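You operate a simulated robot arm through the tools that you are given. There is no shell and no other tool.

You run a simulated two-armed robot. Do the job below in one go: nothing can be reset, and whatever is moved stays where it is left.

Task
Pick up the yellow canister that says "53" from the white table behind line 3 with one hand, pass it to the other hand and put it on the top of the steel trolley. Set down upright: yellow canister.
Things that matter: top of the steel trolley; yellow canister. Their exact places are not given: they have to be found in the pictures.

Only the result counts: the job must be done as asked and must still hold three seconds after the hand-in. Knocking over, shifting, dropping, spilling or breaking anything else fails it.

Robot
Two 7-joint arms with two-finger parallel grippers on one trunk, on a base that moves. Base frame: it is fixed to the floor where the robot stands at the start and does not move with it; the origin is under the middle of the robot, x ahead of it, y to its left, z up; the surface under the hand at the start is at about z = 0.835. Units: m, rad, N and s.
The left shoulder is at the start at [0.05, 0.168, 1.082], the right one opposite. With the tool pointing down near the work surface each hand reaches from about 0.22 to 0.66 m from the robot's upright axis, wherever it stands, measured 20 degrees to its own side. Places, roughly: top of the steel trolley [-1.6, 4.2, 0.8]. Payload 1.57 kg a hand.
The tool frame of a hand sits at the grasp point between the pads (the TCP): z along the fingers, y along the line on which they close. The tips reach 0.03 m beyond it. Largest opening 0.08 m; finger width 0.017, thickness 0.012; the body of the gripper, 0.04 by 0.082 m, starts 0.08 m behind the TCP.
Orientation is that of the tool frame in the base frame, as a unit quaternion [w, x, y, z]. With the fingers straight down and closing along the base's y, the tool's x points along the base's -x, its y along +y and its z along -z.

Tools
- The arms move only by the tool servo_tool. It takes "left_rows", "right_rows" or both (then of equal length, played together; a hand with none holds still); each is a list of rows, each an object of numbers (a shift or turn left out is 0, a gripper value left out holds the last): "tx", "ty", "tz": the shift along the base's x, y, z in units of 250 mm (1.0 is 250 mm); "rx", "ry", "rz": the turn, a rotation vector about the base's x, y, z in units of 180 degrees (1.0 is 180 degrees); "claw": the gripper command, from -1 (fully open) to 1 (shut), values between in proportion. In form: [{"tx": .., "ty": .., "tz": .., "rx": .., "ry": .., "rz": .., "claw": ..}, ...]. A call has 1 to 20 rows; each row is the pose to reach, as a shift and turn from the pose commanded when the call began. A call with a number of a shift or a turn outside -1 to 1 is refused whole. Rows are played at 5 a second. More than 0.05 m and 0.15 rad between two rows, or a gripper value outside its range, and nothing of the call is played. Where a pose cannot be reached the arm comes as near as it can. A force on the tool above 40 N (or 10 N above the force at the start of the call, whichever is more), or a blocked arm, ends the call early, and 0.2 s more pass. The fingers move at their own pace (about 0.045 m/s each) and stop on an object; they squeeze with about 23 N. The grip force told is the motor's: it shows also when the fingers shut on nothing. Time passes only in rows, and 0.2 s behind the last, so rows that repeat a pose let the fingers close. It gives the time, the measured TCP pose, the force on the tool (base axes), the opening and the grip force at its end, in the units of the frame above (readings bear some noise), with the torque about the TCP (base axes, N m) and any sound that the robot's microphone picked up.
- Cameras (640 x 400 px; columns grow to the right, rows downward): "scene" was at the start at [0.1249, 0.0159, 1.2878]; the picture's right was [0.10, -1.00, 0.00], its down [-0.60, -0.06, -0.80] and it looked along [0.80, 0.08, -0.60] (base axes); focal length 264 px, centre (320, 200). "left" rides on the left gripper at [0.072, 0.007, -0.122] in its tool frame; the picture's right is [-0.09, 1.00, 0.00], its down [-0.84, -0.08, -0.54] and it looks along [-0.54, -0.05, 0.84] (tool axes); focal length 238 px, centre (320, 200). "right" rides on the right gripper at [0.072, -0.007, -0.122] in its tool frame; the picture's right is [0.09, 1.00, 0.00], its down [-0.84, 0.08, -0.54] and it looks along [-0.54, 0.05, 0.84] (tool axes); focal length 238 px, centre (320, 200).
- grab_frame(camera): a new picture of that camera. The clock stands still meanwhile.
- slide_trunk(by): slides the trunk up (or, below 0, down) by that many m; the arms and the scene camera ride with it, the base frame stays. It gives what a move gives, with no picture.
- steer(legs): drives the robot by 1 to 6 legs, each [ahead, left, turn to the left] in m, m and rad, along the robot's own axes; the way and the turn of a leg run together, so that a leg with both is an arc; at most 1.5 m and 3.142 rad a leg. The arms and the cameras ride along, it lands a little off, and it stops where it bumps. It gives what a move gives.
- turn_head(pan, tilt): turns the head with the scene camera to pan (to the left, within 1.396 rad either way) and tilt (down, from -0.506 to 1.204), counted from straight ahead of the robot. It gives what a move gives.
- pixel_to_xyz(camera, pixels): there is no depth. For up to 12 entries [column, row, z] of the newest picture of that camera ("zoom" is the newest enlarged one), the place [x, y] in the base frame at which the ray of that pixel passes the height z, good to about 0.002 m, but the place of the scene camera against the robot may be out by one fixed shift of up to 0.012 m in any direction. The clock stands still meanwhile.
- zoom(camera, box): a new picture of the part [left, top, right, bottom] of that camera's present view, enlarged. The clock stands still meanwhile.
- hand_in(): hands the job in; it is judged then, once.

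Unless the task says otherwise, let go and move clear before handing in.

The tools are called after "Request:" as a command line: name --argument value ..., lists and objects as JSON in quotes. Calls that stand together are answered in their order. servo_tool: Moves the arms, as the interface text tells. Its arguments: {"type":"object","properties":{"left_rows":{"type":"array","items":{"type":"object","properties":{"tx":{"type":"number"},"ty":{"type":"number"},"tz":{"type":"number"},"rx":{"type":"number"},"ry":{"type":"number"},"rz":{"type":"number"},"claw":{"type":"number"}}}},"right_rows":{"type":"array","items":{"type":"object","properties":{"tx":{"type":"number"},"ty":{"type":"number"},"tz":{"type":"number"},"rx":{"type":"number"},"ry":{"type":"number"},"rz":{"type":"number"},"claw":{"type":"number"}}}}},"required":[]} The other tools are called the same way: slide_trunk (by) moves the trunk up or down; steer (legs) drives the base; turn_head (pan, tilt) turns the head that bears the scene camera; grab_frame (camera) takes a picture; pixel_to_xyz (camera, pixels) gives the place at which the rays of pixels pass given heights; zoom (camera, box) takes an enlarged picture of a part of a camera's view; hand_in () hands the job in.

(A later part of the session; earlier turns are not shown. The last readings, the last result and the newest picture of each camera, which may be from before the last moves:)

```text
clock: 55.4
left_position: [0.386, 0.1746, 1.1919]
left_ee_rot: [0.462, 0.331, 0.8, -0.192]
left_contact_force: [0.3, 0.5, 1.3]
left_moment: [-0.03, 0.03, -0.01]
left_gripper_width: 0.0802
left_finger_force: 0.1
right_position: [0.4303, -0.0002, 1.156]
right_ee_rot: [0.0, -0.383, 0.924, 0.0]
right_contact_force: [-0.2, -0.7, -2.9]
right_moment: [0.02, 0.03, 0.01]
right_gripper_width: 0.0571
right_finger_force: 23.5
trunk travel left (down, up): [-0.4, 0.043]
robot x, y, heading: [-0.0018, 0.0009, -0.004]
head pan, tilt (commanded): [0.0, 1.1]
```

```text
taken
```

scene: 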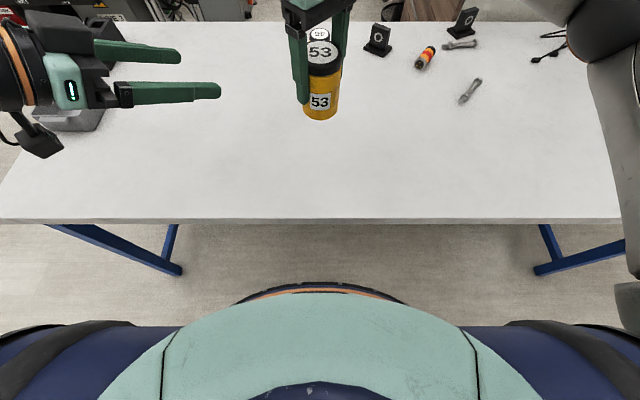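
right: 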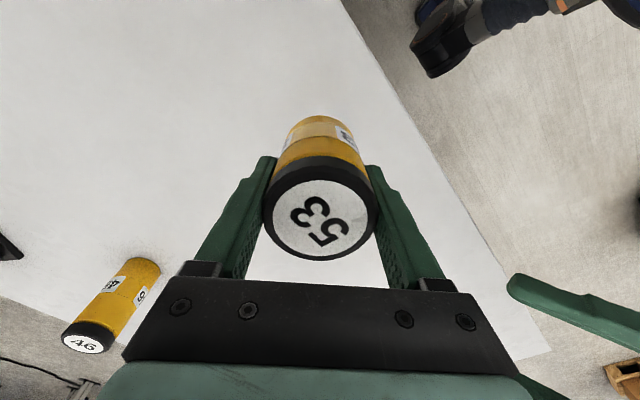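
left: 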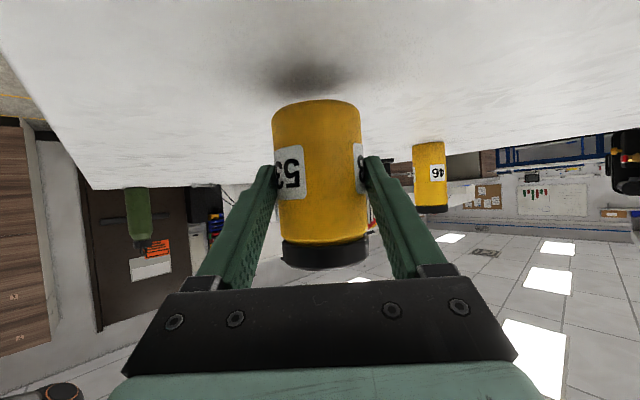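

The base is round; I'll measure its front edge (318,284) and the table edge (320,220) in this downward view to know the turning clearance.

Request:
pixel_to_xyz --camera "scene" --pixels '[[318, 284, 0.0], [318, 284, 0.2], [318, 284, 0.3], [240, 303, 0.2], [400, 303, 0.2], [320, 222, 0.8], [170, 270, 0.0], [545, 270, 0.0]]'

Request:
turn_head --pan -1.39 --tilt 0.6

Request:
grab_frame --camera "scene"

Request:
pixel_to_xyz --camera "scene" --pixels '[[515, 300, 0.0], [490, 215, 0.0], [590, 400, 0.0], [345, 235, 1.25], [70, 170, 1.2]]'

```text
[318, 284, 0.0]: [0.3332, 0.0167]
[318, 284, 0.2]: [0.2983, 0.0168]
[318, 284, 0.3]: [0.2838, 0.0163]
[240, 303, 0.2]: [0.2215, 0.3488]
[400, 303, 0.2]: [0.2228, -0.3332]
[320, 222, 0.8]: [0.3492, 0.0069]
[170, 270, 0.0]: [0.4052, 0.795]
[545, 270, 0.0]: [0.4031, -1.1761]
```

```text
clock: 56.9
left_position: [0.386, 0.1757, 1.1911]
left_ee_rot: [0.462, 0.331, 0.8, -0.192]
left_contact_force: [0.2, -0.5, -1.1]
left_moment: [0.0, -0.02, 0.0]
left_gripper_width: 0.0801
left_finger_force: 0.0
right_position: [0.4297, -0.0005, 1.1567]
right_ee_rot: [0.0, -0.383, 0.924, 0.001]
right_contact_force: [0.3, 0.2, -1.7]
right_moment: [0.0, 0.0, 0.02]
right_gripper_width: 0.0572
right_finger_force: 23.5
trunk travel left (down, up): [-0.4, 0.043]
robot x, y, heading: [-0.0013, -0.0023, 0.004]
head pan, tilt (commanded): [-1.389, 0.6]
```

```text
taken
```

scene: 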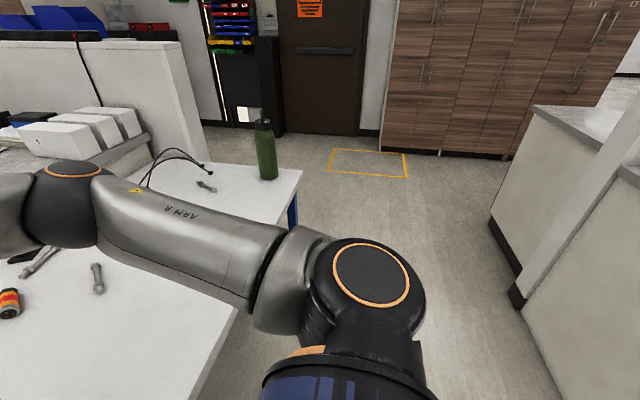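

```text
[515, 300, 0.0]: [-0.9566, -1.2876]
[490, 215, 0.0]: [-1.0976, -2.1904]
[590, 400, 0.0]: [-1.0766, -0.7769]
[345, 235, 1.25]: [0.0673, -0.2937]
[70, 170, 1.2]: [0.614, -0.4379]
```

A partition stands behind at x≈−1.0, and the table leg at (0.40, 0.80) and the carton at (−0.51…, 1.6) bound the lane. I need the base's side extent, so I'll look steeply down to the left.

Request:
turn_head --pan 1.39 --tilt 1.2

Request:
grab_frame --camera "scene"

Request:
pixel_to_xyz --camera "scene" --pixels '[[200, 300, 0.2], [150, 340, 0.2], [200, 300, 0.0], [360, 200, 0.0], [372, 250, 0.835], [185, 100, 0.0], [195, 130, 0.0]]'

```text
clock: 59.3
left_position: [0.3861, 0.1754, 1.1916]
left_ee_rot: [0.462, 0.331, 0.8, -0.192]
left_contact_force: [0.0, -1.1, -0.9]
left_moment: [0.0, 0.01, 0.0]
left_gripper_width: 0.0799
left_finger_force: 0.2
right_position: [0.4292, -0.0006, 1.156]
right_ee_rot: [0.001, -0.383, 0.924, -0.001]
right_contact_force: [-0.5, -0.6, -1.5]
right_moment: [0.0, 0.01, 0.01]
right_gripper_width: 0.0569
right_finger_force: 22.9
trunk travel left (down, up): [-0.4, 0.043]
robot x, y, heading: [0.0027, -0.0001, -0.003]
head pan, tilt (commanded): [1.389, 1.201]
```

```text
taken
```

scene: 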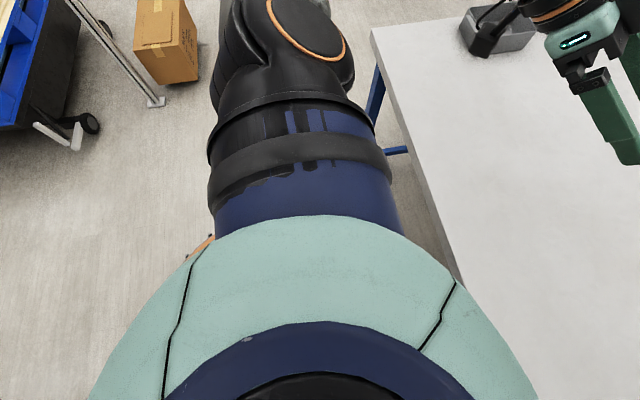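

```text
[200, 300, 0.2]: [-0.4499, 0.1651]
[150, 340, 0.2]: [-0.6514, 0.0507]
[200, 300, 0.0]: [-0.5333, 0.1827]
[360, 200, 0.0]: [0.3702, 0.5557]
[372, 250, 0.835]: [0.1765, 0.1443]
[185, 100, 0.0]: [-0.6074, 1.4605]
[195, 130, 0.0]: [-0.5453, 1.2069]
```

The upper body hides the base here. The right hand camera looks back toward the base, so I'll use it to estimate the base outline.

Request:
grab_frame --camera "right"

Request:
grab_frame --camera "left"

```text
taken
```

right: 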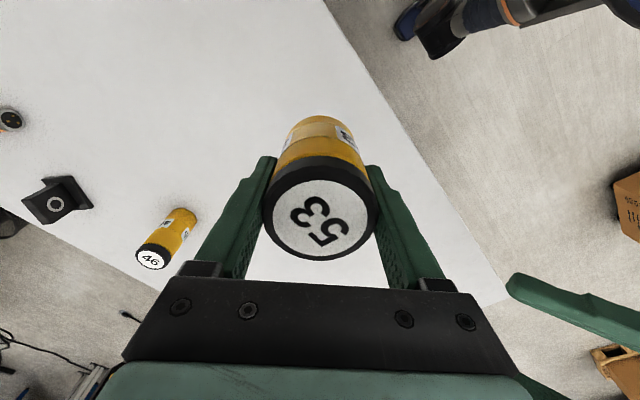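

```text
taken
```

left: 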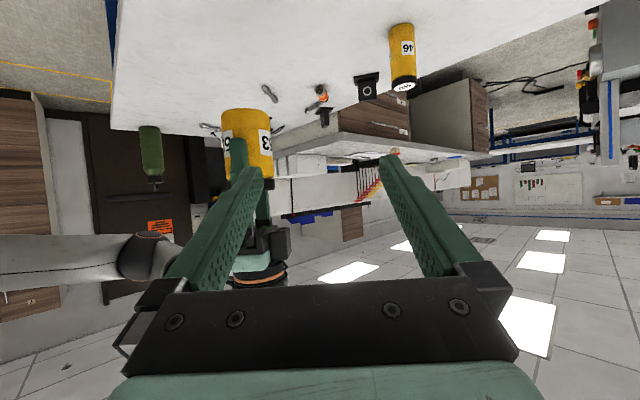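

The view shows a wheel foot of the base near (405,22)–(440,50). I'll locate it to size the footprint.

Request:
pixel_to_xyz --camera "right" --pixels '[[400, 25, 0.05], [440, 52, 0.05], [440, 52, 0.15], [400, 25, 0.15], [502, 20, 0.2], [620, 240, 0.0], [500, 300, 0.835]]'

Request:
zoom --camera "right" --box '[360, 0, 640, 120]'

```text
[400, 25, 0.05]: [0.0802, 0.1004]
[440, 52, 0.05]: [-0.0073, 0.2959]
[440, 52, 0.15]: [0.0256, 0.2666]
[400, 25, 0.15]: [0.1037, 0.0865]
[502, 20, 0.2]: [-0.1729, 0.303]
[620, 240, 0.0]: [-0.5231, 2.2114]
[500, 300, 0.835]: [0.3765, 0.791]
```

```text
2.29 times, centred on (500, 60) of right
```

zoom: 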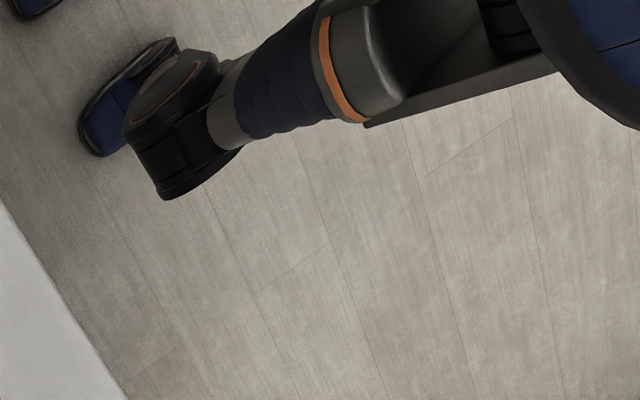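

The robot stands on two feet with a small footprint, so the arms are the widest part. I'll back up 0.1 m, turn left part way, and look back-left before going further.

Request:
steer --legs '[[-0.1, 0, 0], [0, 0, 0.6]]'

Request:
turn_head --pan 1.39 --tilt 0.45

Request:
grab_frame --camera "scene"

Request:
grab_frame --camera "right"

```text
clock: 62.1
left_position: [0.1233, 0.3603, 1.1899]
left_ee_rot: [0.497, 0.082, 0.862, -0.049]
left_contact_force: [-0.2, 0.4, -1.3]
left_moment: [0.0, 0.0, -0.03]
left_gripper_width: 0.0802
left_finger_force: 0.0
right_position: [0.259, 0.24, 1.157]
right_ee_rot: [-0.001, -0.636, 0.772, 0.0]
right_contact_force: [-0.1, -0.2, -3.0]
right_moment: [0.0, 0.05, -0.01]
right_gripper_width: 0.057
right_finger_force: 23.6
trunk travel left (down, up): [-0.4, 0.043]
robot x, y, heading: [-0.0958, 0.0015, 0.593]
head pan, tilt (commanded): [1.389, 1.201]
```

```text
clock: 63.2
left_position: [0.1243, 0.3609, 1.191]
left_ee_rot: [0.497, 0.083, 0.862, -0.049]
left_contact_force: [0.7, 0.6, -0.6]
left_moment: [-0.02, 0.0, -0.01]
left_gripper_width: 0.0798
left_finger_force: 0.1
right_position: [0.2595, 0.2407, 1.1553]
right_ee_rot: [0.001, -0.636, 0.771, 0.001]
right_contact_force: [0.2, 0.5, -2.5]
right_moment: [0.0, -0.01, -0.01]
right_gripper_width: 0.057
right_finger_force: 23.0
trunk travel left (down, up): [-0.4, 0.043]
robot x, y, heading: [-0.0975, -0.0009, 0.591]
head pan, tilt (commanded): [1.389, 0.45]
```

```text
taken
```

scene: 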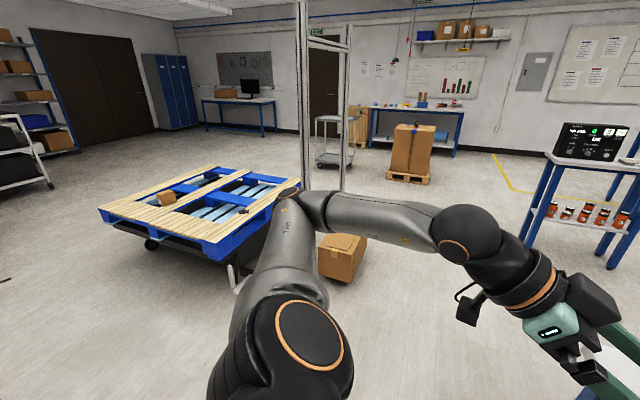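

```text
taken
```

right: 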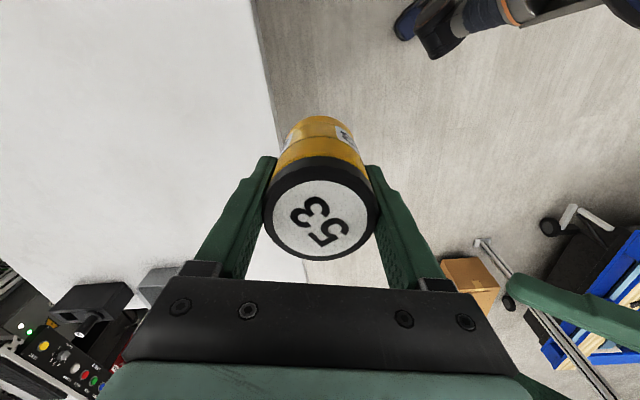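

The floor to the left and behind is open, with the lifter table and posts beyond the carton. I'll finish the turn to face +y and look ahead.

Request:
steer --legs '[[0, 0, 0.98]]'

Request:
turn_head --pan 0.2 --tilt 0.45

Request:
grab_frame --camera "scene"

```text
clock: 66.0
left_position: [-0.2614, 0.3906, 1.1908]
left_ee_rot: [0.465, -0.319, 0.805, 0.184]
left_contact_force: [0.3, -0.8, 0.3]
left_moment: [0.05, 0.02, -0.02]
left_gripper_width: 0.0802
left_finger_force: 0.1
right_position: [-0.0852, 0.4299, 1.1557]
right_ee_rot: [0.0, 0.918, -0.397, -0.001]
right_contact_force: [-0.2, 0.0, -2.5]
right_moment: [-0.04, 0.04, 0.01]
right_gripper_width: 0.057
right_finger_force: 23.0
trunk travel left (down, up): [-0.4, 0.043]
robot x, y, heading: [-0.0983, -0.0016, 1.542]
head pan, tilt (commanded): [1.389, 0.45]
```

```text
clock: 67.4
left_position: [-0.2617, 0.3901, 1.1901]
left_ee_rot: [0.465, -0.319, 0.805, 0.183]
left_contact_force: [-1.5, 0.3, 0.6]
left_moment: [0.01, -0.01, 0.01]
left_gripper_width: 0.08
left_finger_force: 0.1
right_position: [-0.085, 0.4297, 1.1566]
right_ee_rot: [0.0, 0.918, -0.398, 0.001]
right_contact_force: [-0.1, 0.3, -2.3]
right_moment: [0.04, -0.02, -0.02]
right_gripper_width: 0.0567
right_finger_force: 23.1
trunk travel left (down, up): [-0.4, 0.043]
robot x, y, heading: [-0.0993, -0.0, 1.545]
head pan, tilt (commanded): [0.201, 0.45]
```

```text
taken
```

scene: 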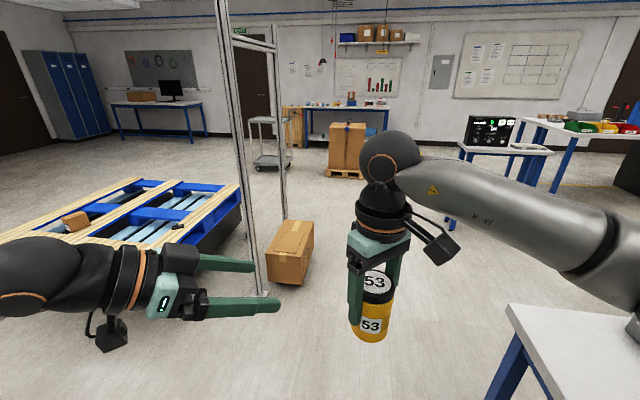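

Now I see the lane ahead: near post base (262,293), second post base (285,220), carton (270–313, 220–285), table corner (510,306), pallet (330–360,178). I'll measure them.

Request:
pixel_to_xyz --camera "scene" --pixels '[[262, 294, 0], [285, 221, 0], [298, 286, 0], [268, 275, 0], [313, 250, 0], [510, 306, 0.835], [450, 228, 0], [328, 176, 0], [362, 179, 0], [258, 169, 0], [288, 165, 0], [520, 203, 0]]'

Request:
zoom --camera "scene" --box '[230, 90, 400, 200]'

```text
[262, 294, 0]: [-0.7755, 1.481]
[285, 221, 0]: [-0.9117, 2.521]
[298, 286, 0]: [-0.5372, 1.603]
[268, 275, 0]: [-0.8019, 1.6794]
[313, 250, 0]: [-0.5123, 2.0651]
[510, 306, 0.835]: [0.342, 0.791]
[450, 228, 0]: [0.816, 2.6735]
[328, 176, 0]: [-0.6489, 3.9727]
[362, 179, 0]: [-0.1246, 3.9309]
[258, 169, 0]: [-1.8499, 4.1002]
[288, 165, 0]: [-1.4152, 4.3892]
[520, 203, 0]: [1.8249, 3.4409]
```

```text
3.64 times, centred on (315, 145) of scene
```

zoom: 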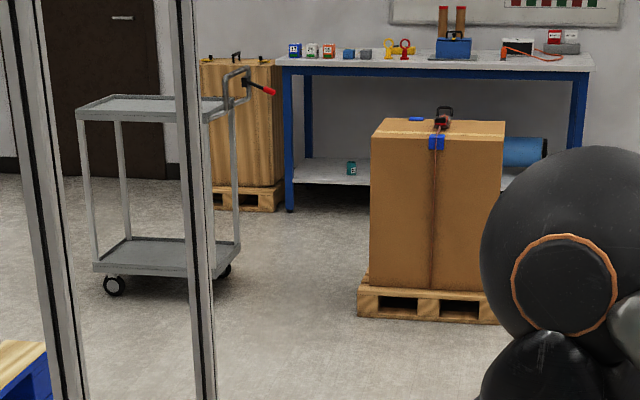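

The lane at x≈0 is clear between the post at (−0.78,1.48) and the table corner (0.34,0.79). I'll measure how far the left elbow sticks out before driving past the posts.

Request:
turn_head --pan 1.2 --tilt 0.7

Request:
grab_frame --camera "scene"

Request:
pixel_to_xyz --camera "scene" --pixels '[[320, 120, 1.1], [320, 120, 1.2], [320, 120, 1.3], [270, 120, 1.2], [340, 110, 1.2]]'

```text
clock: 68.7
left_position: [-0.2608, 0.3912, 1.1916]
left_ee_rot: [0.465, -0.319, 0.805, 0.183]
left_contact_force: [0.0, -0.7, 0.3]
left_moment: [0.0, 0.0, -0.03]
left_gripper_width: 0.0799
left_finger_force: 0.1
right_position: [-0.0849, 0.4302, 1.1558]
right_ee_rot: [0.0, 0.918, -0.397, 0.0]
right_contact_force: [-0.2, -0.3, -1.6]
right_moment: [0.02, 0.04, -0.03]
right_gripper_width: 0.0572
right_finger_force: 23.4
trunk travel left (down, up): [-0.4, 0.043]
robot x, y, heading: [-0.099, -0.0015, 1.543]
head pan, tilt (commanded): [1.201, 0.7]
```

```text
taken
```

scene: 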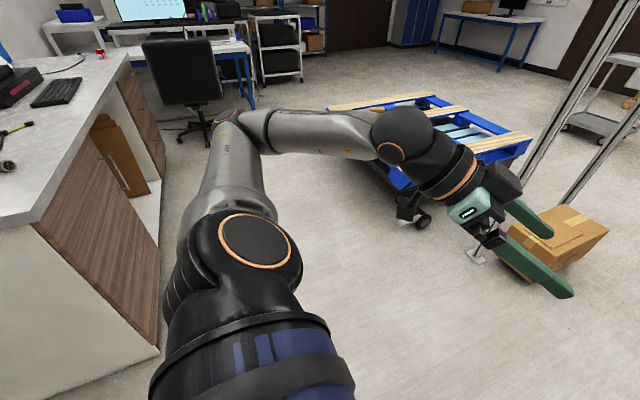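

```text
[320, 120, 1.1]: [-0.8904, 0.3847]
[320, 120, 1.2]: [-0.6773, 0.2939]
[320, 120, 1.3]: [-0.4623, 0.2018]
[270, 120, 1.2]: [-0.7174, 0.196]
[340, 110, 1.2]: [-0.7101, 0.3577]
```

The left elbow reaches about 0.6 m to the side. I'll drive 1.5 m ahead with a slight shift right (x≈+0.05) so it clears the posts, then recheck.

Request:
steer --legs '[[0, 0, 0.027], [0.6, -0.15, 0], [0.8, 0, 0]]'

Request:
turn_head --pan 0.5 --tilt 0.4

Request:
grab_frame --camera "scene"

Request:
grab_frame --camera "right"

```text
clock: 76.3
left_position: [-0.1264, 1.7681, 1.191]
left_ee_rot: [0.462, -0.33, 0.801, 0.189]
left_contact_force: [0.1, -0.2, -0.3]
left_moment: [0.01, 0.0, -0.01]
left_gripper_width: 0.0799
left_finger_force: 0.0
right_position: [0.0477, 1.812, 1.1559]
right_ee_rot: [0.0, 0.923, -0.385, 0.0]
right_contact_force: [-0.2, 0.4, -1.9]
right_moment: [0.0, -0.01, 0.05]
right_gripper_width: 0.0571
right_finger_force: 23.3
trunk travel left (down, up): [-0.4, 0.043]
robot x, y, heading: [0.0482, 1.3803, 1.566]
head pan, tilt (commanded): [1.201, 0.7]
```

```text
clock: 77.4
left_position: [-0.1265, 1.7693, 1.192]
left_ee_rot: [0.463, -0.33, 0.8, 0.19]
left_contact_force: [0.1, -0.5, -0.5]
left_moment: [-0.02, 0.02, 0.01]
left_gripper_width: 0.0804
left_finger_force: 0.0
right_position: [0.0483, 1.8112, 1.156]
right_ee_rot: [0.0, 0.923, -0.385, 0.001]
right_contact_force: [-0.1, -0.9, -1.6]
right_moment: [0.04, 0.01, -0.03]
right_gripper_width: 0.0573
right_finger_force: 23.0
trunk travel left (down, up): [-0.4, 0.043]
robot x, y, heading: [0.0476, 1.3825, 1.567]
head pan, tilt (commanded): [0.499, 0.4]
```

```text
taken
```

scene: 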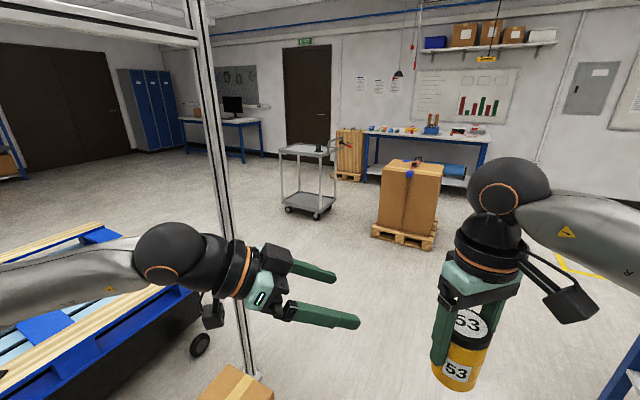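

```text
taken
```

right: 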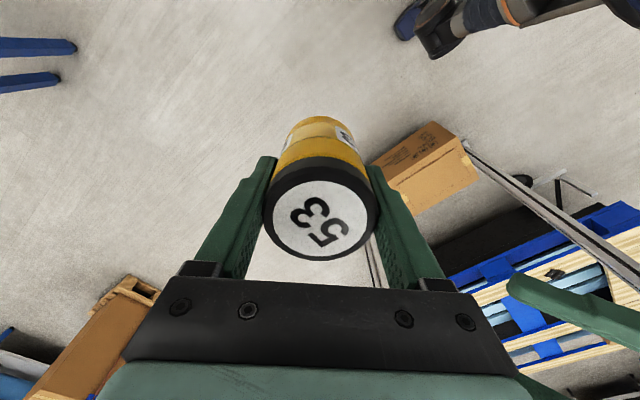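

The trolley stands in the open at (308,180) with its wheels at (288,210)–(332,205) and a black part at (320,148) on its top. I'll measure its corners roughly, then continue past the posts.

Request:
pixel_to_xyz --camera "scene" --pixels '[[280, 149, 0.8], [318, 158, 0.8], [338, 151, 0.8], [300, 143, 0.8], [289, 213, 0], [316, 218, 0], [333, 207, 0], [372, 236, 0], [425, 250, 0], [244, 378, 0]]'

Request:
zoom --camera "scene" --box '[260, 120, 370, 230]'

```text
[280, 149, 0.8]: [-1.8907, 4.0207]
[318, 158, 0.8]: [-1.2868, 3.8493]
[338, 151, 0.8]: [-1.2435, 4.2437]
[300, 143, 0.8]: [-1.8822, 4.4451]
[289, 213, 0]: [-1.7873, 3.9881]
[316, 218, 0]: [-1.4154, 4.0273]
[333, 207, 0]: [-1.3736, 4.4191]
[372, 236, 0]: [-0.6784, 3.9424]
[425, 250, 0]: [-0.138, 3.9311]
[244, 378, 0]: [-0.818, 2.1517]
```

```text
3.64 times, centred on (315, 175) of scene
```

zoom: 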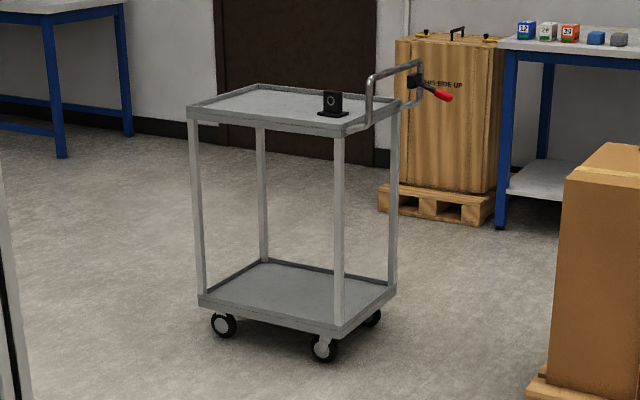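

The trolley top spans about x −1.89…−1.27, y 3.9…4.43, with a rim, a handle at the +x end and the black part near that end. I'll drive to y≈2.95 past the second post and look again.

Request:
steer --legs '[[1.0, 0, 0], [0.57, 0, 0]]'

Request:
turn_head --pan 1.1 --tilt 0.5

Request:
grab_frame --camera "scene"

```text
clock: 85.4
left_position: [-0.1169, 3.3353, 1.1915]
left_ee_rot: [0.461, -0.331, 0.801, 0.189]
left_contact_force: [0.9, -0.1, 0.2]
left_moment: [0.0, 0.01, -0.03]
left_gripper_width: 0.0799
left_finger_force: 0.0
right_position: [0.0583, 3.3795, 1.1566]
right_ee_rot: [0.0, 0.923, -0.384, 0.0]
right_contact_force: [-0.3, -0.1, -1.9]
right_moment: [0.01, 0.02, -0.01]
right_gripper_width: 0.0574
right_finger_force: 23.4
trunk travel left (down, up): [-0.4, 0.043]
robot x, y, heading: [0.0571, 2.9506, 1.568]
head pan, tilt (commanded): [0.499, 0.4]
```

```text
clock: 86.4
left_position: [-0.1161, 3.3355, 1.1912]
left_ee_rot: [0.463, -0.33, 0.801, 0.189]
left_contact_force: [0.4, -0.3, 0.2]
left_moment: [0.01, -0.03, 0.04]
left_gripper_width: 0.0799
left_finger_force: 0.1
right_position: [0.0582, 3.3793, 1.1564]
right_ee_rot: [0.0, 0.923, -0.385, 0.0]
right_contact_force: [0.0, 0.4, -2.0]
right_moment: [0.02, -0.01, 0.01]
right_gripper_width: 0.0568
right_finger_force: 22.9
trunk travel left (down, up): [-0.4, 0.043]
robot x, y, heading: [0.0563, 2.9527, 1.566]
head pan, tilt (commanded): [1.1, 0.499]
```

```text
taken
```

scene: 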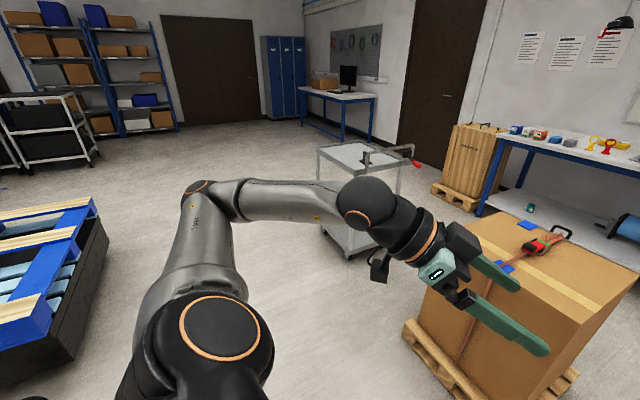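

The way left looks open: the lifter's corner is at (100,240) and the trolley at (355,195). I'll measure the lifter corner and the carton front before strafing left.

Request:
pixel_to_xyz --camera "scene" --pixels '[[106, 238, 0.1], [95, 200, 0.4], [60, 335, 0.4], [405, 335, 0], [480, 398, 0], [320, 150, 0.8], [348, 172, 0.8], [398, 160, 0.8], [348, 258, 0], [420, 270, 0.85]]'

Request:
zoom --camera "scene" --box '[290, 120, 440, 270]'

```text
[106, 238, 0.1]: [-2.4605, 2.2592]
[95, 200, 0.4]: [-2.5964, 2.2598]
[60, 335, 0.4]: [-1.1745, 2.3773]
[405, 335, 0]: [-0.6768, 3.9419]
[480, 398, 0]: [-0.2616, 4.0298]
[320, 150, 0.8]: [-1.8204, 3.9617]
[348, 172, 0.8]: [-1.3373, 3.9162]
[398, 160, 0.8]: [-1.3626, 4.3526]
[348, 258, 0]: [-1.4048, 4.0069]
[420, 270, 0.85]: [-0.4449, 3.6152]
```

```text
2.67 times, centred on (365, 195) of scene
```

zoom: 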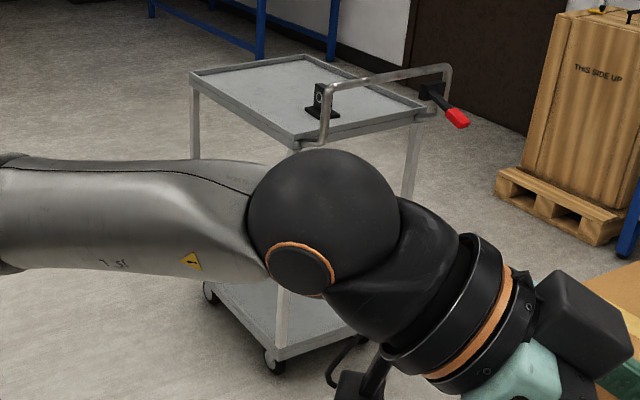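

The lifter ends at y≈2.4 and the carton starts at y≈3.93, so the cross-lane at y≈3 is open. The trolley's handle is on the +x end, so I prefer to approach from its free −x end; I'll check the space there.

Request:
pixel_to_xyz --camera "scene" --pixels '[[343, 140, 0], [303, 124, 0], [374, 136, 0], [430, 150, 0], [440, 195, 0], [470, 208, 0], [245, 125, 0], [330, 235, 0]]'

Request:
steer --legs '[[0.08, 1.2, 0]]'

Request:
turn_head --pan 0.5 --tilt 0.5

Request:
grab_frame --camera "scene"

```text
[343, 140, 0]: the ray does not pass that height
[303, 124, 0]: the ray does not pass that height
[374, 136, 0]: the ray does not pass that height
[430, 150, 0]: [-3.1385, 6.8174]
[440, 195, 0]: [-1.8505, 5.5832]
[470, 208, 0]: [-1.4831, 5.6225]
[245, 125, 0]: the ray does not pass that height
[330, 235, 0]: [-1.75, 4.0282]
```

```text
clock: 97.1
left_position: [-1.3033, 3.4223, 1.1899]
left_ee_rot: [0.463, -0.329, 0.801, 0.189]
left_contact_force: [0.6, -0.3, 0.0]
left_moment: [-0.01, 0.04, 0.03]
left_gripper_width: 0.0802
left_finger_force: 0.0
right_position: [-1.1286, 3.4669, 1.1554]
right_ee_rot: [0.0, 0.922, -0.386, 0.0]
right_contact_force: [-0.4, -0.4, -2.2]
right_moment: [-0.04, -0.01, 0.04]
right_gripper_width: 0.057
right_finger_force: 23.2
trunk travel left (down, up): [-0.4, 0.043]
robot x, y, heading: [-1.1325, 3.0355, 1.561]
head pan, tilt (commanded): [1.1, 0.499]
```

```text
clock: 98.1
left_position: [-1.3033, 3.4232, 1.1903]
left_ee_rot: [0.463, -0.329, 0.801, 0.19]
left_contact_force: [0.4, 0.0, 0.9]
left_moment: [0.01, 0.02, 0.01]
left_gripper_width: 0.0801
left_finger_force: 0.1
right_position: [-1.128, 3.4664, 1.1553]
right_ee_rot: [0.0, 0.922, -0.386, 0.0]
right_contact_force: [-0.5, -0.1, -1.8]
right_moment: [-0.01, 0.03, -0.03]
right_gripper_width: 0.0572
right_finger_force: 23.4
trunk travel left (down, up): [-0.4, 0.043]
robot x, y, heading: [-1.1358, 3.0389, 1.562]
head pan, tilt (commanded): [0.499, 0.499]
```

```text
taken
```

scene: 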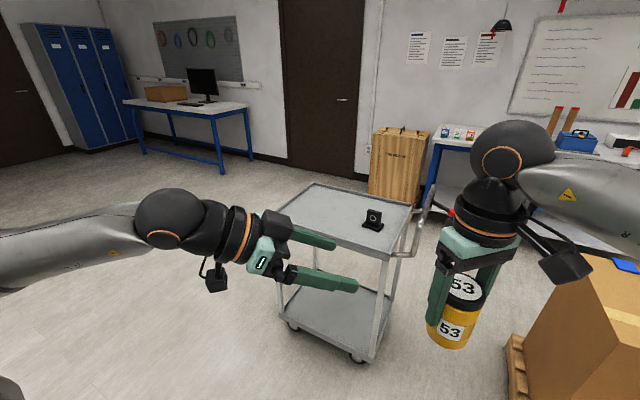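

The trolley is fully visible now; the space on its left looks open with a desk further back. I'll measure the desk legs and trolley corners before the next legs.

Request:
pixel_to_xyz --camera "scene" --pixels '[[145, 153, 0], [223, 178, 0], [251, 160, 0], [312, 184, 0.8], [392, 258, 0.8], [412, 207, 0.8], [292, 328, 0], [357, 360, 0], [372, 228, 0.8], [388, 150, 0], [300, 140, 0]]'

Request:
zoom --camera "scene" --box '[250, 160, 470, 380]'

```text
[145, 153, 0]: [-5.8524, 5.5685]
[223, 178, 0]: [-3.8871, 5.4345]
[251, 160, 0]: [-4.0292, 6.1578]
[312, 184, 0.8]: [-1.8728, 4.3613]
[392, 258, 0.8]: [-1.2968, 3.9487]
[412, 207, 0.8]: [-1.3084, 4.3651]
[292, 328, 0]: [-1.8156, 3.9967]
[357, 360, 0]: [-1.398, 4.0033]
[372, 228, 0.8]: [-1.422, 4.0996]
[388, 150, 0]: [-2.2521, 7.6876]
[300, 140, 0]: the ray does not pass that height
```

```text
1.82 times, centred on (360, 270) of scene
```

zoom: 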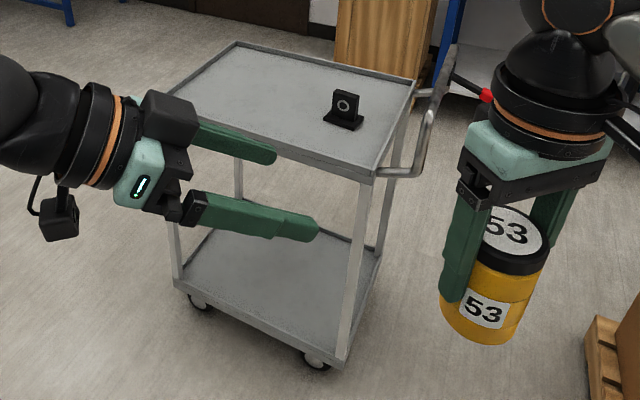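

The trolley top spans x −1.87…−1.30, y 3.95…4.37, with the black part at (−1.42, 4.10), so the left-centre area is free. I'll go around to its −x end: strafe left to x≈−2.4, drive up to y≈4.15, then turn right.

Request:
steer --legs '[[0, 1.26, 0.009], [1.1, 0, 0]]'

Request:
turn_head --pan -0.9 --tilt 0.6

Request:
grab_frame --camera "scene"

```text
clock: 114.6
left_position: [-2.5565, 4.5523, 1.191]
left_ee_rot: [0.461, -0.335, 0.799, 0.192]
left_contact_force: [-0.7, 0.2, 0.3]
left_moment: [-0.03, -0.01, 0.01]
left_gripper_width: 0.08
left_finger_force: 0.1
right_position: [-2.3831, 4.5978, 1.1566]
right_ee_rot: [0.0, 0.926, -0.379, 0.0]
right_contact_force: [-0.4, -0.6, -2.5]
right_moment: [-0.02, -0.03, -0.05]
right_gripper_width: 0.0572
right_finger_force: 22.5
trunk travel left (down, up): [-0.4, 0.043]
robot x, y, heading: [-2.3788, 4.1715, 1.58]
head pan, tilt (commanded): [0.499, 0.499]
```

```text
clock: 116.2
left_position: [-2.5567, 4.5523, 1.191]
left_ee_rot: [0.461, -0.336, 0.798, 0.193]
left_contact_force: [-0.1, 1.2, -0.3]
left_moment: [0.0, 0.0, 0.0]
left_gripper_width: 0.0803
left_finger_force: 0.1
right_position: [-2.3819, 4.5986, 1.1569]
right_ee_rot: [-0.001, 0.926, -0.378, 0.0]
right_contact_force: [-0.4, -0.8, -1.8]
right_moment: [0.02, -0.02, -0.02]
right_gripper_width: 0.0571
right_finger_force: 23.3
trunk travel left (down, up): [-0.4, 0.043]
robot x, y, heading: [-2.3806, 4.1683, 1.582]
head pan, tilt (commanded): [-0.901, 0.6]
```

```text
taken
```

scene: 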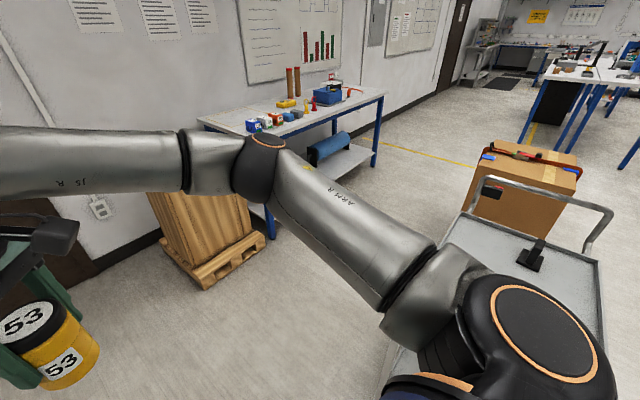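

The right arm will sweep above the trolley top (z≈0.8) at about z 1.1, with the handle out of reach. I'll turn right to face the trolley (+x).

Request:
steer --legs '[[0, 0, -1.58]]'

Request:
turn_head --pan 0.0 --tilt 0.6

Request:
grab_frame --camera "scene"

Request:
grab_frame --camera "right"

```text
clock: 120.4
left_position: [-1.9929, 4.3432, 1.1907]
left_ee_rot: [0.461, 0.33, 0.801, -0.191]
left_contact_force: [0.6, 0.1, -0.4]
left_moment: [-0.01, -0.01, -0.01]
left_gripper_width: 0.08
left_finger_force: 0.1
right_position: [-1.9486, 4.1682, 1.1567]
right_ee_rot: [0.0, -0.385, 0.923, 0.0]
right_contact_force: [-0.6, -0.2, -2.1]
right_moment: [0.01, 0.03, 0.02]
right_gripper_width: 0.0574
right_finger_force: 23.3
trunk travel left (down, up): [-0.4, 0.043]
robot x, y, heading: [-2.3795, 4.1697, 0.005]
head pan, tilt (commanded): [-0.901, 0.6]
```

```text
clock: 121.6
left_position: [-1.9934, 4.343, 1.1905]
left_ee_rot: [0.461, 0.33, 0.801, -0.191]
left_contact_force: [-0.2, 0.2, -0.2]
left_moment: [0.02, 0.0, -0.02]
left_gripper_width: 0.0801
left_finger_force: 0.2
right_position: [-1.9481, 4.1688, 1.1569]
right_ee_rot: [0.0, -0.384, 0.923, 0.0]
right_contact_force: [-0.5, 0.2, -1.6]
right_moment: [-0.02, 0.02, 0.02]
right_gripper_width: 0.0571
right_finger_force: 23.3
trunk travel left (down, up): [-0.4, 0.043]
robot x, y, heading: [-2.3804, 4.1654, 0.001]
head pan, tilt (commanded): [0.0, 0.6]
```

```text
taken
```

scene: 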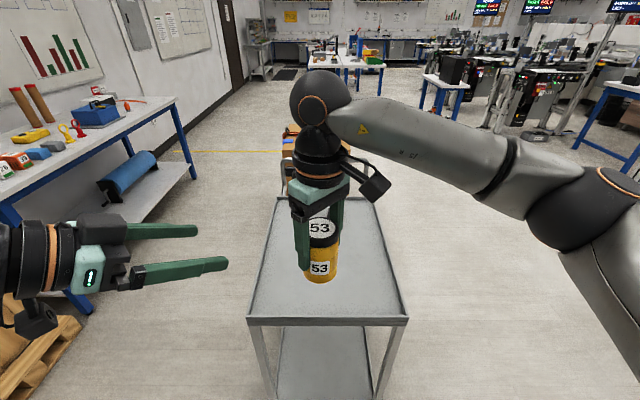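

```text
taken
```

right: 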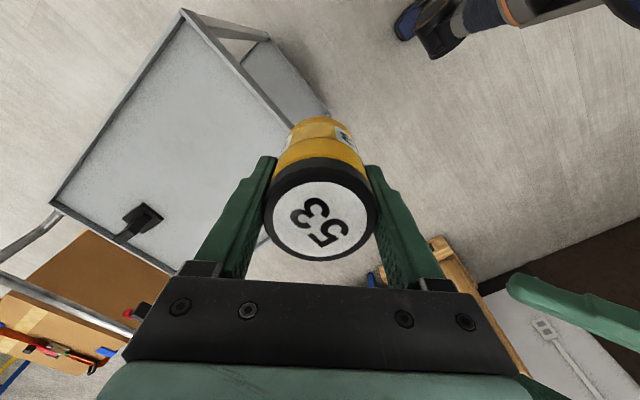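

The trolley is straight ahead with a clear top surface. I'll measure its corners and the black part from the accurate right hand camera and the scene camera.

Request:
pixel_to_xyz --camera "right" --pixels '[[183, 13, 0.8], [52, 204, 0.8], [172, 270, 0.8], [328, 112, 0.8], [140, 225, 0.8], [125, 220, 0.8], [60, 210, 0.8]]'

Request:
pixel_to_xyz --camera "scene" --pixels '[[248, 320, 0.8], [408, 320, 0.8], [373, 200, 0.8], [280, 198, 0.8], [320, 280, 0.8], [320, 300, 0.8]]'

Request:
zoom --camera "right" --box '[40, 0, 340, 290]'

Request:
zoom --camera "scene" --box '[230, 180, 430, 350]'

```text
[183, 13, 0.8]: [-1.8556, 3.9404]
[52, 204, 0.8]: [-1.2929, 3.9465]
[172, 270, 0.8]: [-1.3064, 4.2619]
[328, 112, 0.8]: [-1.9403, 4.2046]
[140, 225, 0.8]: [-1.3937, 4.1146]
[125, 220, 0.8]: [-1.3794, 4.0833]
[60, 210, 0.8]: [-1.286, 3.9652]
```

```text
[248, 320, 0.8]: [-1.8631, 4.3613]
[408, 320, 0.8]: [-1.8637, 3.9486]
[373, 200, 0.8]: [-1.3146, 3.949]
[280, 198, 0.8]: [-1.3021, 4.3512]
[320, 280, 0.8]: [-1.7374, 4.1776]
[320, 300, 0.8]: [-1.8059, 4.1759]
```

```text
1.38 times, centred on (190, 145) of right
```

zoom: 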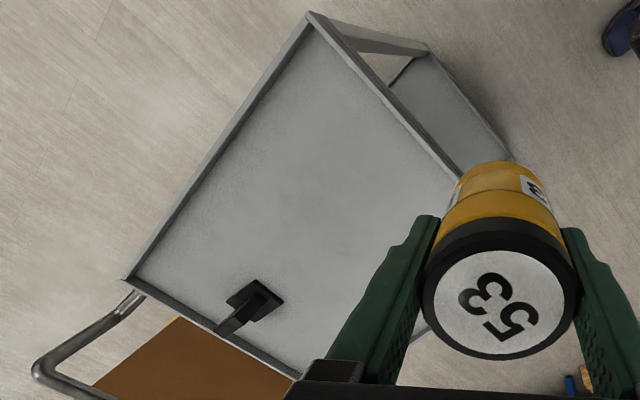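

```text
2.35 times, centred on (330, 265) of scene
```

zoom: 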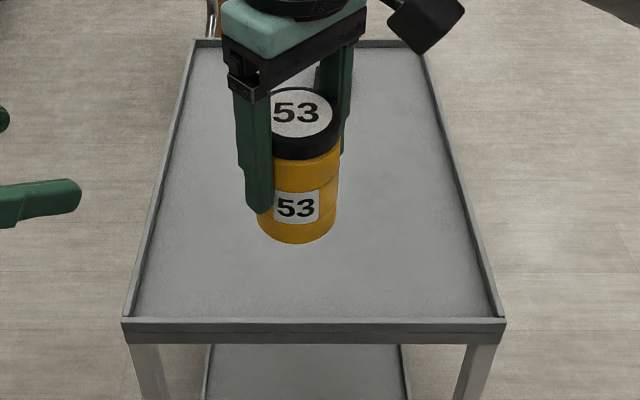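

The trolley top spans x −1.86…−1.30 and y 3.945…4.36; I'll place at about (−1.66, 4.16), well away from the black part at (−1.39, 4.1). I'll drive ahead 0.22 m, stopping 0.3 m short of its edge.

Request:
steer --legs '[[0.22, 0, 0]]'

Request:
grab_frame --camera "scene"

Request:
grab_frame --camera "right"

```text
clock: 123.3
left_position: [-1.7733, 4.3452, 1.1908]
left_ee_rot: [0.461, 0.329, 0.801, -0.191]
left_contact_force: [0.4, 0.5, 0.3]
left_moment: [0.0, 0.06, 0.01]
left_gripper_width: 0.0799
left_finger_force: 0.0
right_position: [-1.7284, 4.1694, 1.1555]
right_ee_rot: [0.0, -0.384, 0.923, 0.0]
right_contact_force: [0.7, -0.6, -2.8]
right_moment: [0.0, 0.04, 0.01]
right_gripper_width: 0.0571
right_finger_force: 22.9
trunk travel left (down, up): [-0.4, 0.043]
robot x, y, heading: [-2.1597, 4.1698, 0.001]
head pan, tilt (commanded): [0.0, 0.6]
```

```text
taken
```

scene: 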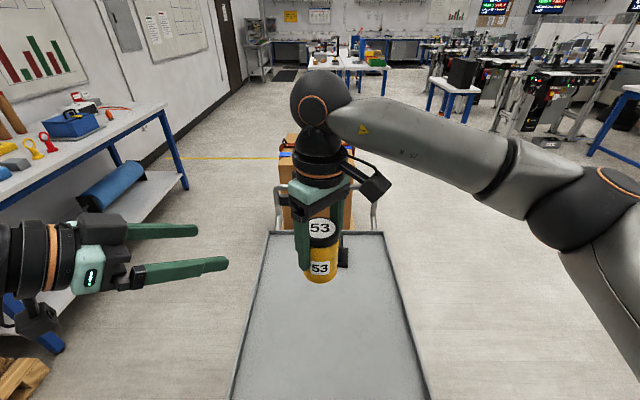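

```text
taken
```

right: 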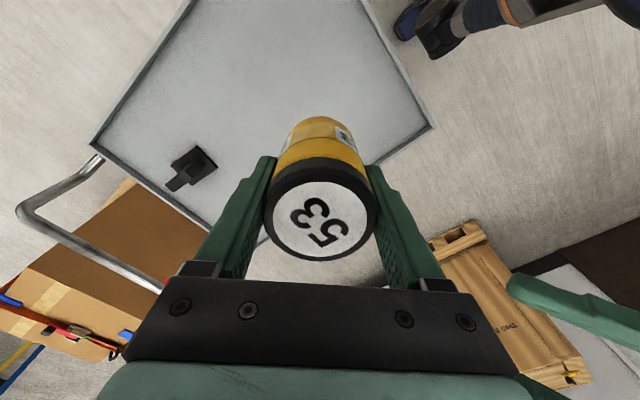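

I'll use the same tray corner seen from both hand positions to check the tray's height: far-right corner now at (93,143), near-left corner at (429,128).

Request:
zoom --camera "right" --box '[60, 90, 260, 230]'

Request:
pixel_to_xyz --camera "right" --pixels '[[93, 143, 0.76], [93, 143, 0.8], [93, 143, 0.84], [429, 128, 0.76], [429, 128, 0.8], [429, 128, 0.84], [193, 165, 0.8]]'

```text
2.86 times, centred on (160, 160) of right
```

zoom: 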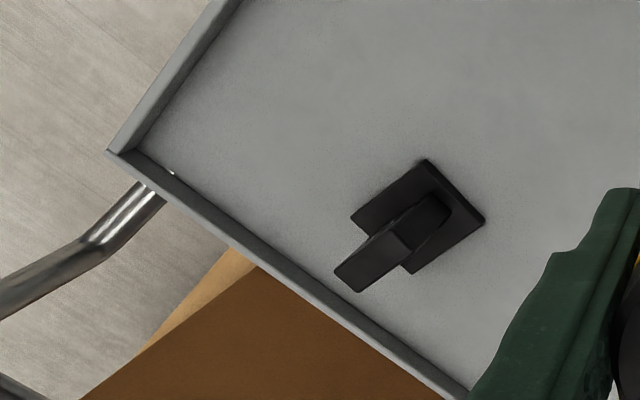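

```text
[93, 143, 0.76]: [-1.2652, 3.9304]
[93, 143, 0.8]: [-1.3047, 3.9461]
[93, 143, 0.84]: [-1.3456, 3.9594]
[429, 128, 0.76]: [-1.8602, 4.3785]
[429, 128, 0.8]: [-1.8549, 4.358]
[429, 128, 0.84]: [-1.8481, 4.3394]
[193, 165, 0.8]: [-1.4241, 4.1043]
```

The corner positions agree with a tray height of about 0.80. I'll move the left hand further out of the way, then lower the trunk 0.15 m.

Request:
servo_tool --left_rows '[{"ty": 0.1, "tz": 0.05}, {"ty": 0.2, "tz": 0.1}, {"ty": 0.3, "tz": 0.15}, {"ty": 0.4, "tz": 0.2}, {"ty": 0.4, "tz": 0.2}]'

Request:
slide_trunk --by -0.15

Request:
grab_frame --camera "scene"

Request:
grab_frame --camera "right"

```text
clock: 124.5
left_position: [-1.7733, 4.3684, 1.2041]
left_ee_rot: [0.462, 0.328, 0.802, -0.19]
left_contact_force: [-0.6, 0.3, -0.6]
left_moment: [-0.02, 0.01, -0.02]
left_gripper_width: 0.0799
left_finger_force: 0.0
left hand out of reach, approached as far as the arm can: row 2, 3, 4, 5
right_position: [-1.7289, 4.1696, 1.1569]
right_ee_rot: [0.0, -0.385, 0.923, 0.0]
right_contact_force: [1.0, 0.4, -1.5]
right_moment: [0.0, 0.03, -0.02]
right_gripper_width: 0.0573
right_finger_force: 22.6
trunk travel left (down, up): [-0.4, 0.043]
robot x, y, heading: [-2.1606, 4.17, 0.008]
head pan, tilt (commanded): [0.0, 0.6]
```

```text
clock: 126.2
left_position: [-1.7735, 4.3692, 1.0537]
left_ee_rot: [0.462, 0.328, 0.802, -0.189]
left_contact_force: [-0.7, -0.7, -0.2]
left_moment: [0.0, 0.0, 0.02]
left_gripper_width: 0.0803
left_finger_force: 0.1
right_position: [-1.7277, 4.1699, 1.0069]
right_ee_rot: [0.0, -0.384, 0.923, 0.0]
right_contact_force: [0.3, -0.7, -2.3]
right_moment: [0.01, 0.01, -0.02]
right_gripper_width: 0.0571
right_finger_force: 23.1
trunk travel left (down, up): [-0.25, 0.193]
robot x, y, heading: [-2.1582, 4.1683, 0.004]
head pan, tilt (commanded): [0.0, 0.6]
```

```text
taken
```

scene: 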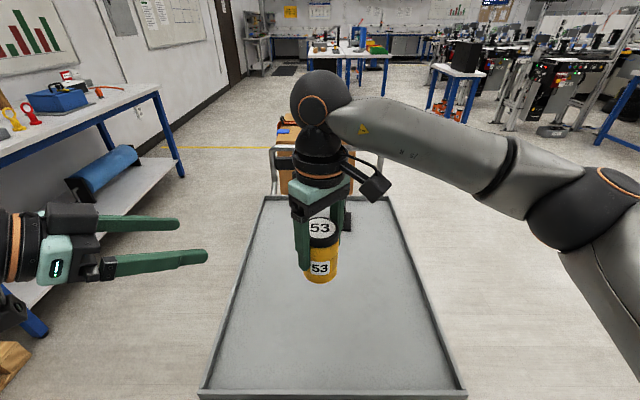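

```text
taken
```

right: 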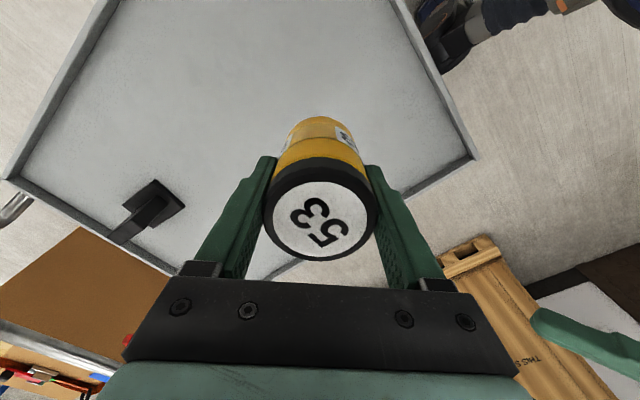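

The canister hangs level above the tray. I'll move forward 7 cm and down 10 cm to just above the tray surface.

Request:
servo_tool --right_rows '[{"tx": 0.0467, "ty": -0.0067, "tz": -0.03, "claw": 1}, {"tx": 0.0933, "ty": -0.0133, "tz": -0.08}, {"tx": 0.14, "ty": -0.02, "tz": -0.15}, {"tx": 0.1867, "ty": -0.0267, "tz": -0.23}, {"tx": 0.2333, "ty": -0.0333, "tz": -0.31}, {"tx": 0.28, "ty": -0.04, "tz": -0.37}, {"tx": 0.28, "ty": -0.04, "tz": -0.4}, {"tx": 0.28, "ty": -0.04, "tz": -0.4}]'

Request:
grab_frame --camera "right"

Request:
zoom --camera "scene" --box '[220, 150, 440, 310]'

```text
clock: 128.1
left_position: [-1.7737, 4.3682, 1.054]
left_ee_rot: [0.462, 0.329, 0.802, -0.19]
left_contact_force: [-0.1, 0.2, 0.0]
left_moment: [-0.02, 0.02, -0.02]
left_gripper_width: 0.0801
left_finger_force: 0.0
right_position: [-1.6582, 4.1607, 0.9045]
right_ee_rot: [0.0, -0.384, 0.923, -0.001]
right_contact_force: [-0.3, 0.6, -2.4]
right_moment: [-0.01, 0.0, -0.01]
right_gripper_width: 0.057
right_finger_force: 23.2
trunk travel left (down, up): [-0.25, 0.193]
robot x, y, heading: [-2.158, 4.1689, 0.006]
head pan, tilt (commanded): [0.0, 0.6]
```

```text
taken
```

right: 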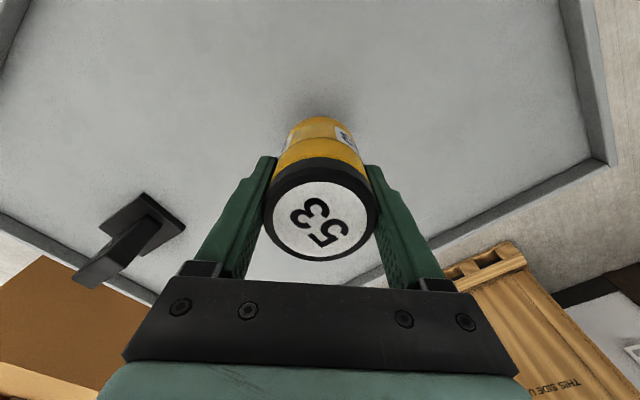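

```text
2.50 times, centred on (330, 230) of scene
```

zoom: 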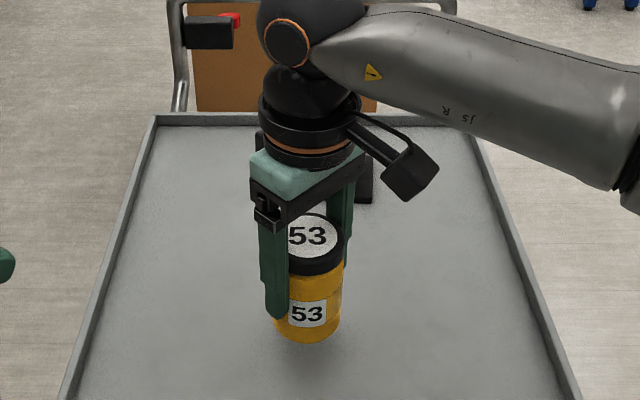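

The canister bottom is about 4 cm above the tray and the spot is free. I'll lower 2.8 cm, then feel for contact in small steps.

Request:
servo_tool --right_rows '[{"tz": -0.03}, {"tz": -0.06}, {"tz": -0.09}, {"tz": -0.112}, {"tz": -0.112}]'

Request:
grab_frame --camera "right"

Request:
zoom --camera "scene" --box '[270, 190, 390, 290]'

```text
clock: 129.2
left_position: [-1.7729, 4.3681, 1.0539]
left_ee_rot: [0.463, 0.328, 0.801, -0.19]
left_contact_force: [0.4, 0.1, 0.1]
left_moment: [0.03, -0.04, 0.01]
left_gripper_width: 0.0799
left_finger_force: 0.1
right_position: [-1.6589, 4.1609, 0.8786]
right_ee_rot: [-0.001, -0.385, 0.923, 0.0]
right_contact_force: [0.1, -1.0, -2.0]
right_moment: [-0.02, -0.02, 0.01]
right_gripper_width: 0.0571
right_finger_force: 23.2
trunk travel left (down, up): [-0.25, 0.193]
robot x, y, heading: [-2.1613, 4.1706, 0.006]
head pan, tilt (commanded): [0.0, 0.6]
```

```text
taken
```

right: 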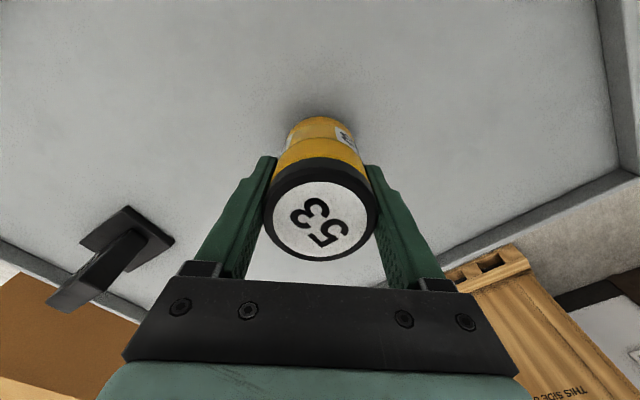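

```text
4.00 times, centred on (330, 240) of scene
```

zoom: 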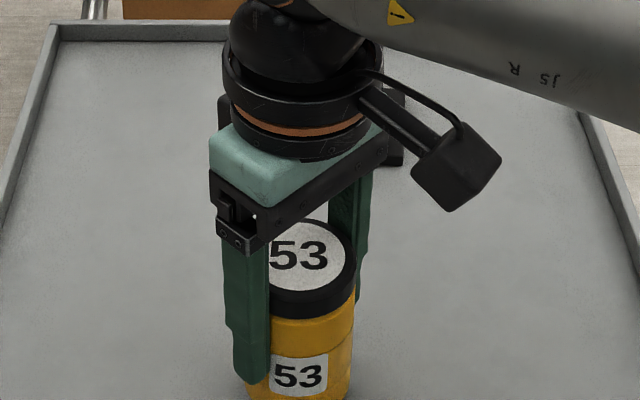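

Still only the canister's weight (−2 N) with the bottom near 0.813. I'll lower in small steps of a few millimetres.

Request:
servo_tool --right_rows '[{"tz": -0.008}, {"tz": -0.016}, {"tz": -0.024}, {"tz": -0.024}]'

Request:
servo_tool --right_rows '[{"tz": -0.006}, {"tz": -0.012}, {"tz": -0.012}]'

```text
clock: 130.2
left_position: [-1.7735, 4.3685, 1.0542]
left_ee_rot: [0.462, 0.329, 0.802, -0.19]
left_contact_force: [0.3, 0.9, 0.1]
left_moment: [0.0, 0.05, 0.0]
left_gripper_width: 0.0801
left_finger_force: 0.1
right_position: [-1.657, 4.1614, 0.8712]
right_ee_rot: [0.0, -0.384, 0.923, -0.001]
right_contact_force: [0.1, 0.1, -0.8]
right_moment: [-0.01, 0.0, -0.02]
right_gripper_width: 0.0568
right_finger_force: 22.9
trunk travel left (down, up): [-0.25, 0.193]
robot x, y, heading: [-2.1603, 4.1673, 0.006]
head pan, tilt (commanded): [0.0, 0.6]
```

```text
clock: 131.1
left_position: [-1.7731, 4.369, 1.0547]
left_ee_rot: [0.462, 0.329, 0.802, -0.19]
left_contact_force: [0.4, -0.5, 0.0]
left_moment: [0.03, 0.0, 0.02]
left_gripper_width: 0.0799
left_finger_force: 0.0
right_position: [-1.6584, 4.1603, 0.8688]
right_ee_rot: [0.0, -0.384, 0.923, 0.0]
right_contact_force: [0.3, -0.2, -2.3]
right_moment: [0.02, 0.02, 0.03]
right_gripper_width: 0.0574
right_finger_force: 22.7
trunk travel left (down, up): [-0.25, 0.193]
robot x, y, heading: [-2.1601, 4.1732, 0.008]
head pan, tilt (commanded): [0.0, 0.6]
```

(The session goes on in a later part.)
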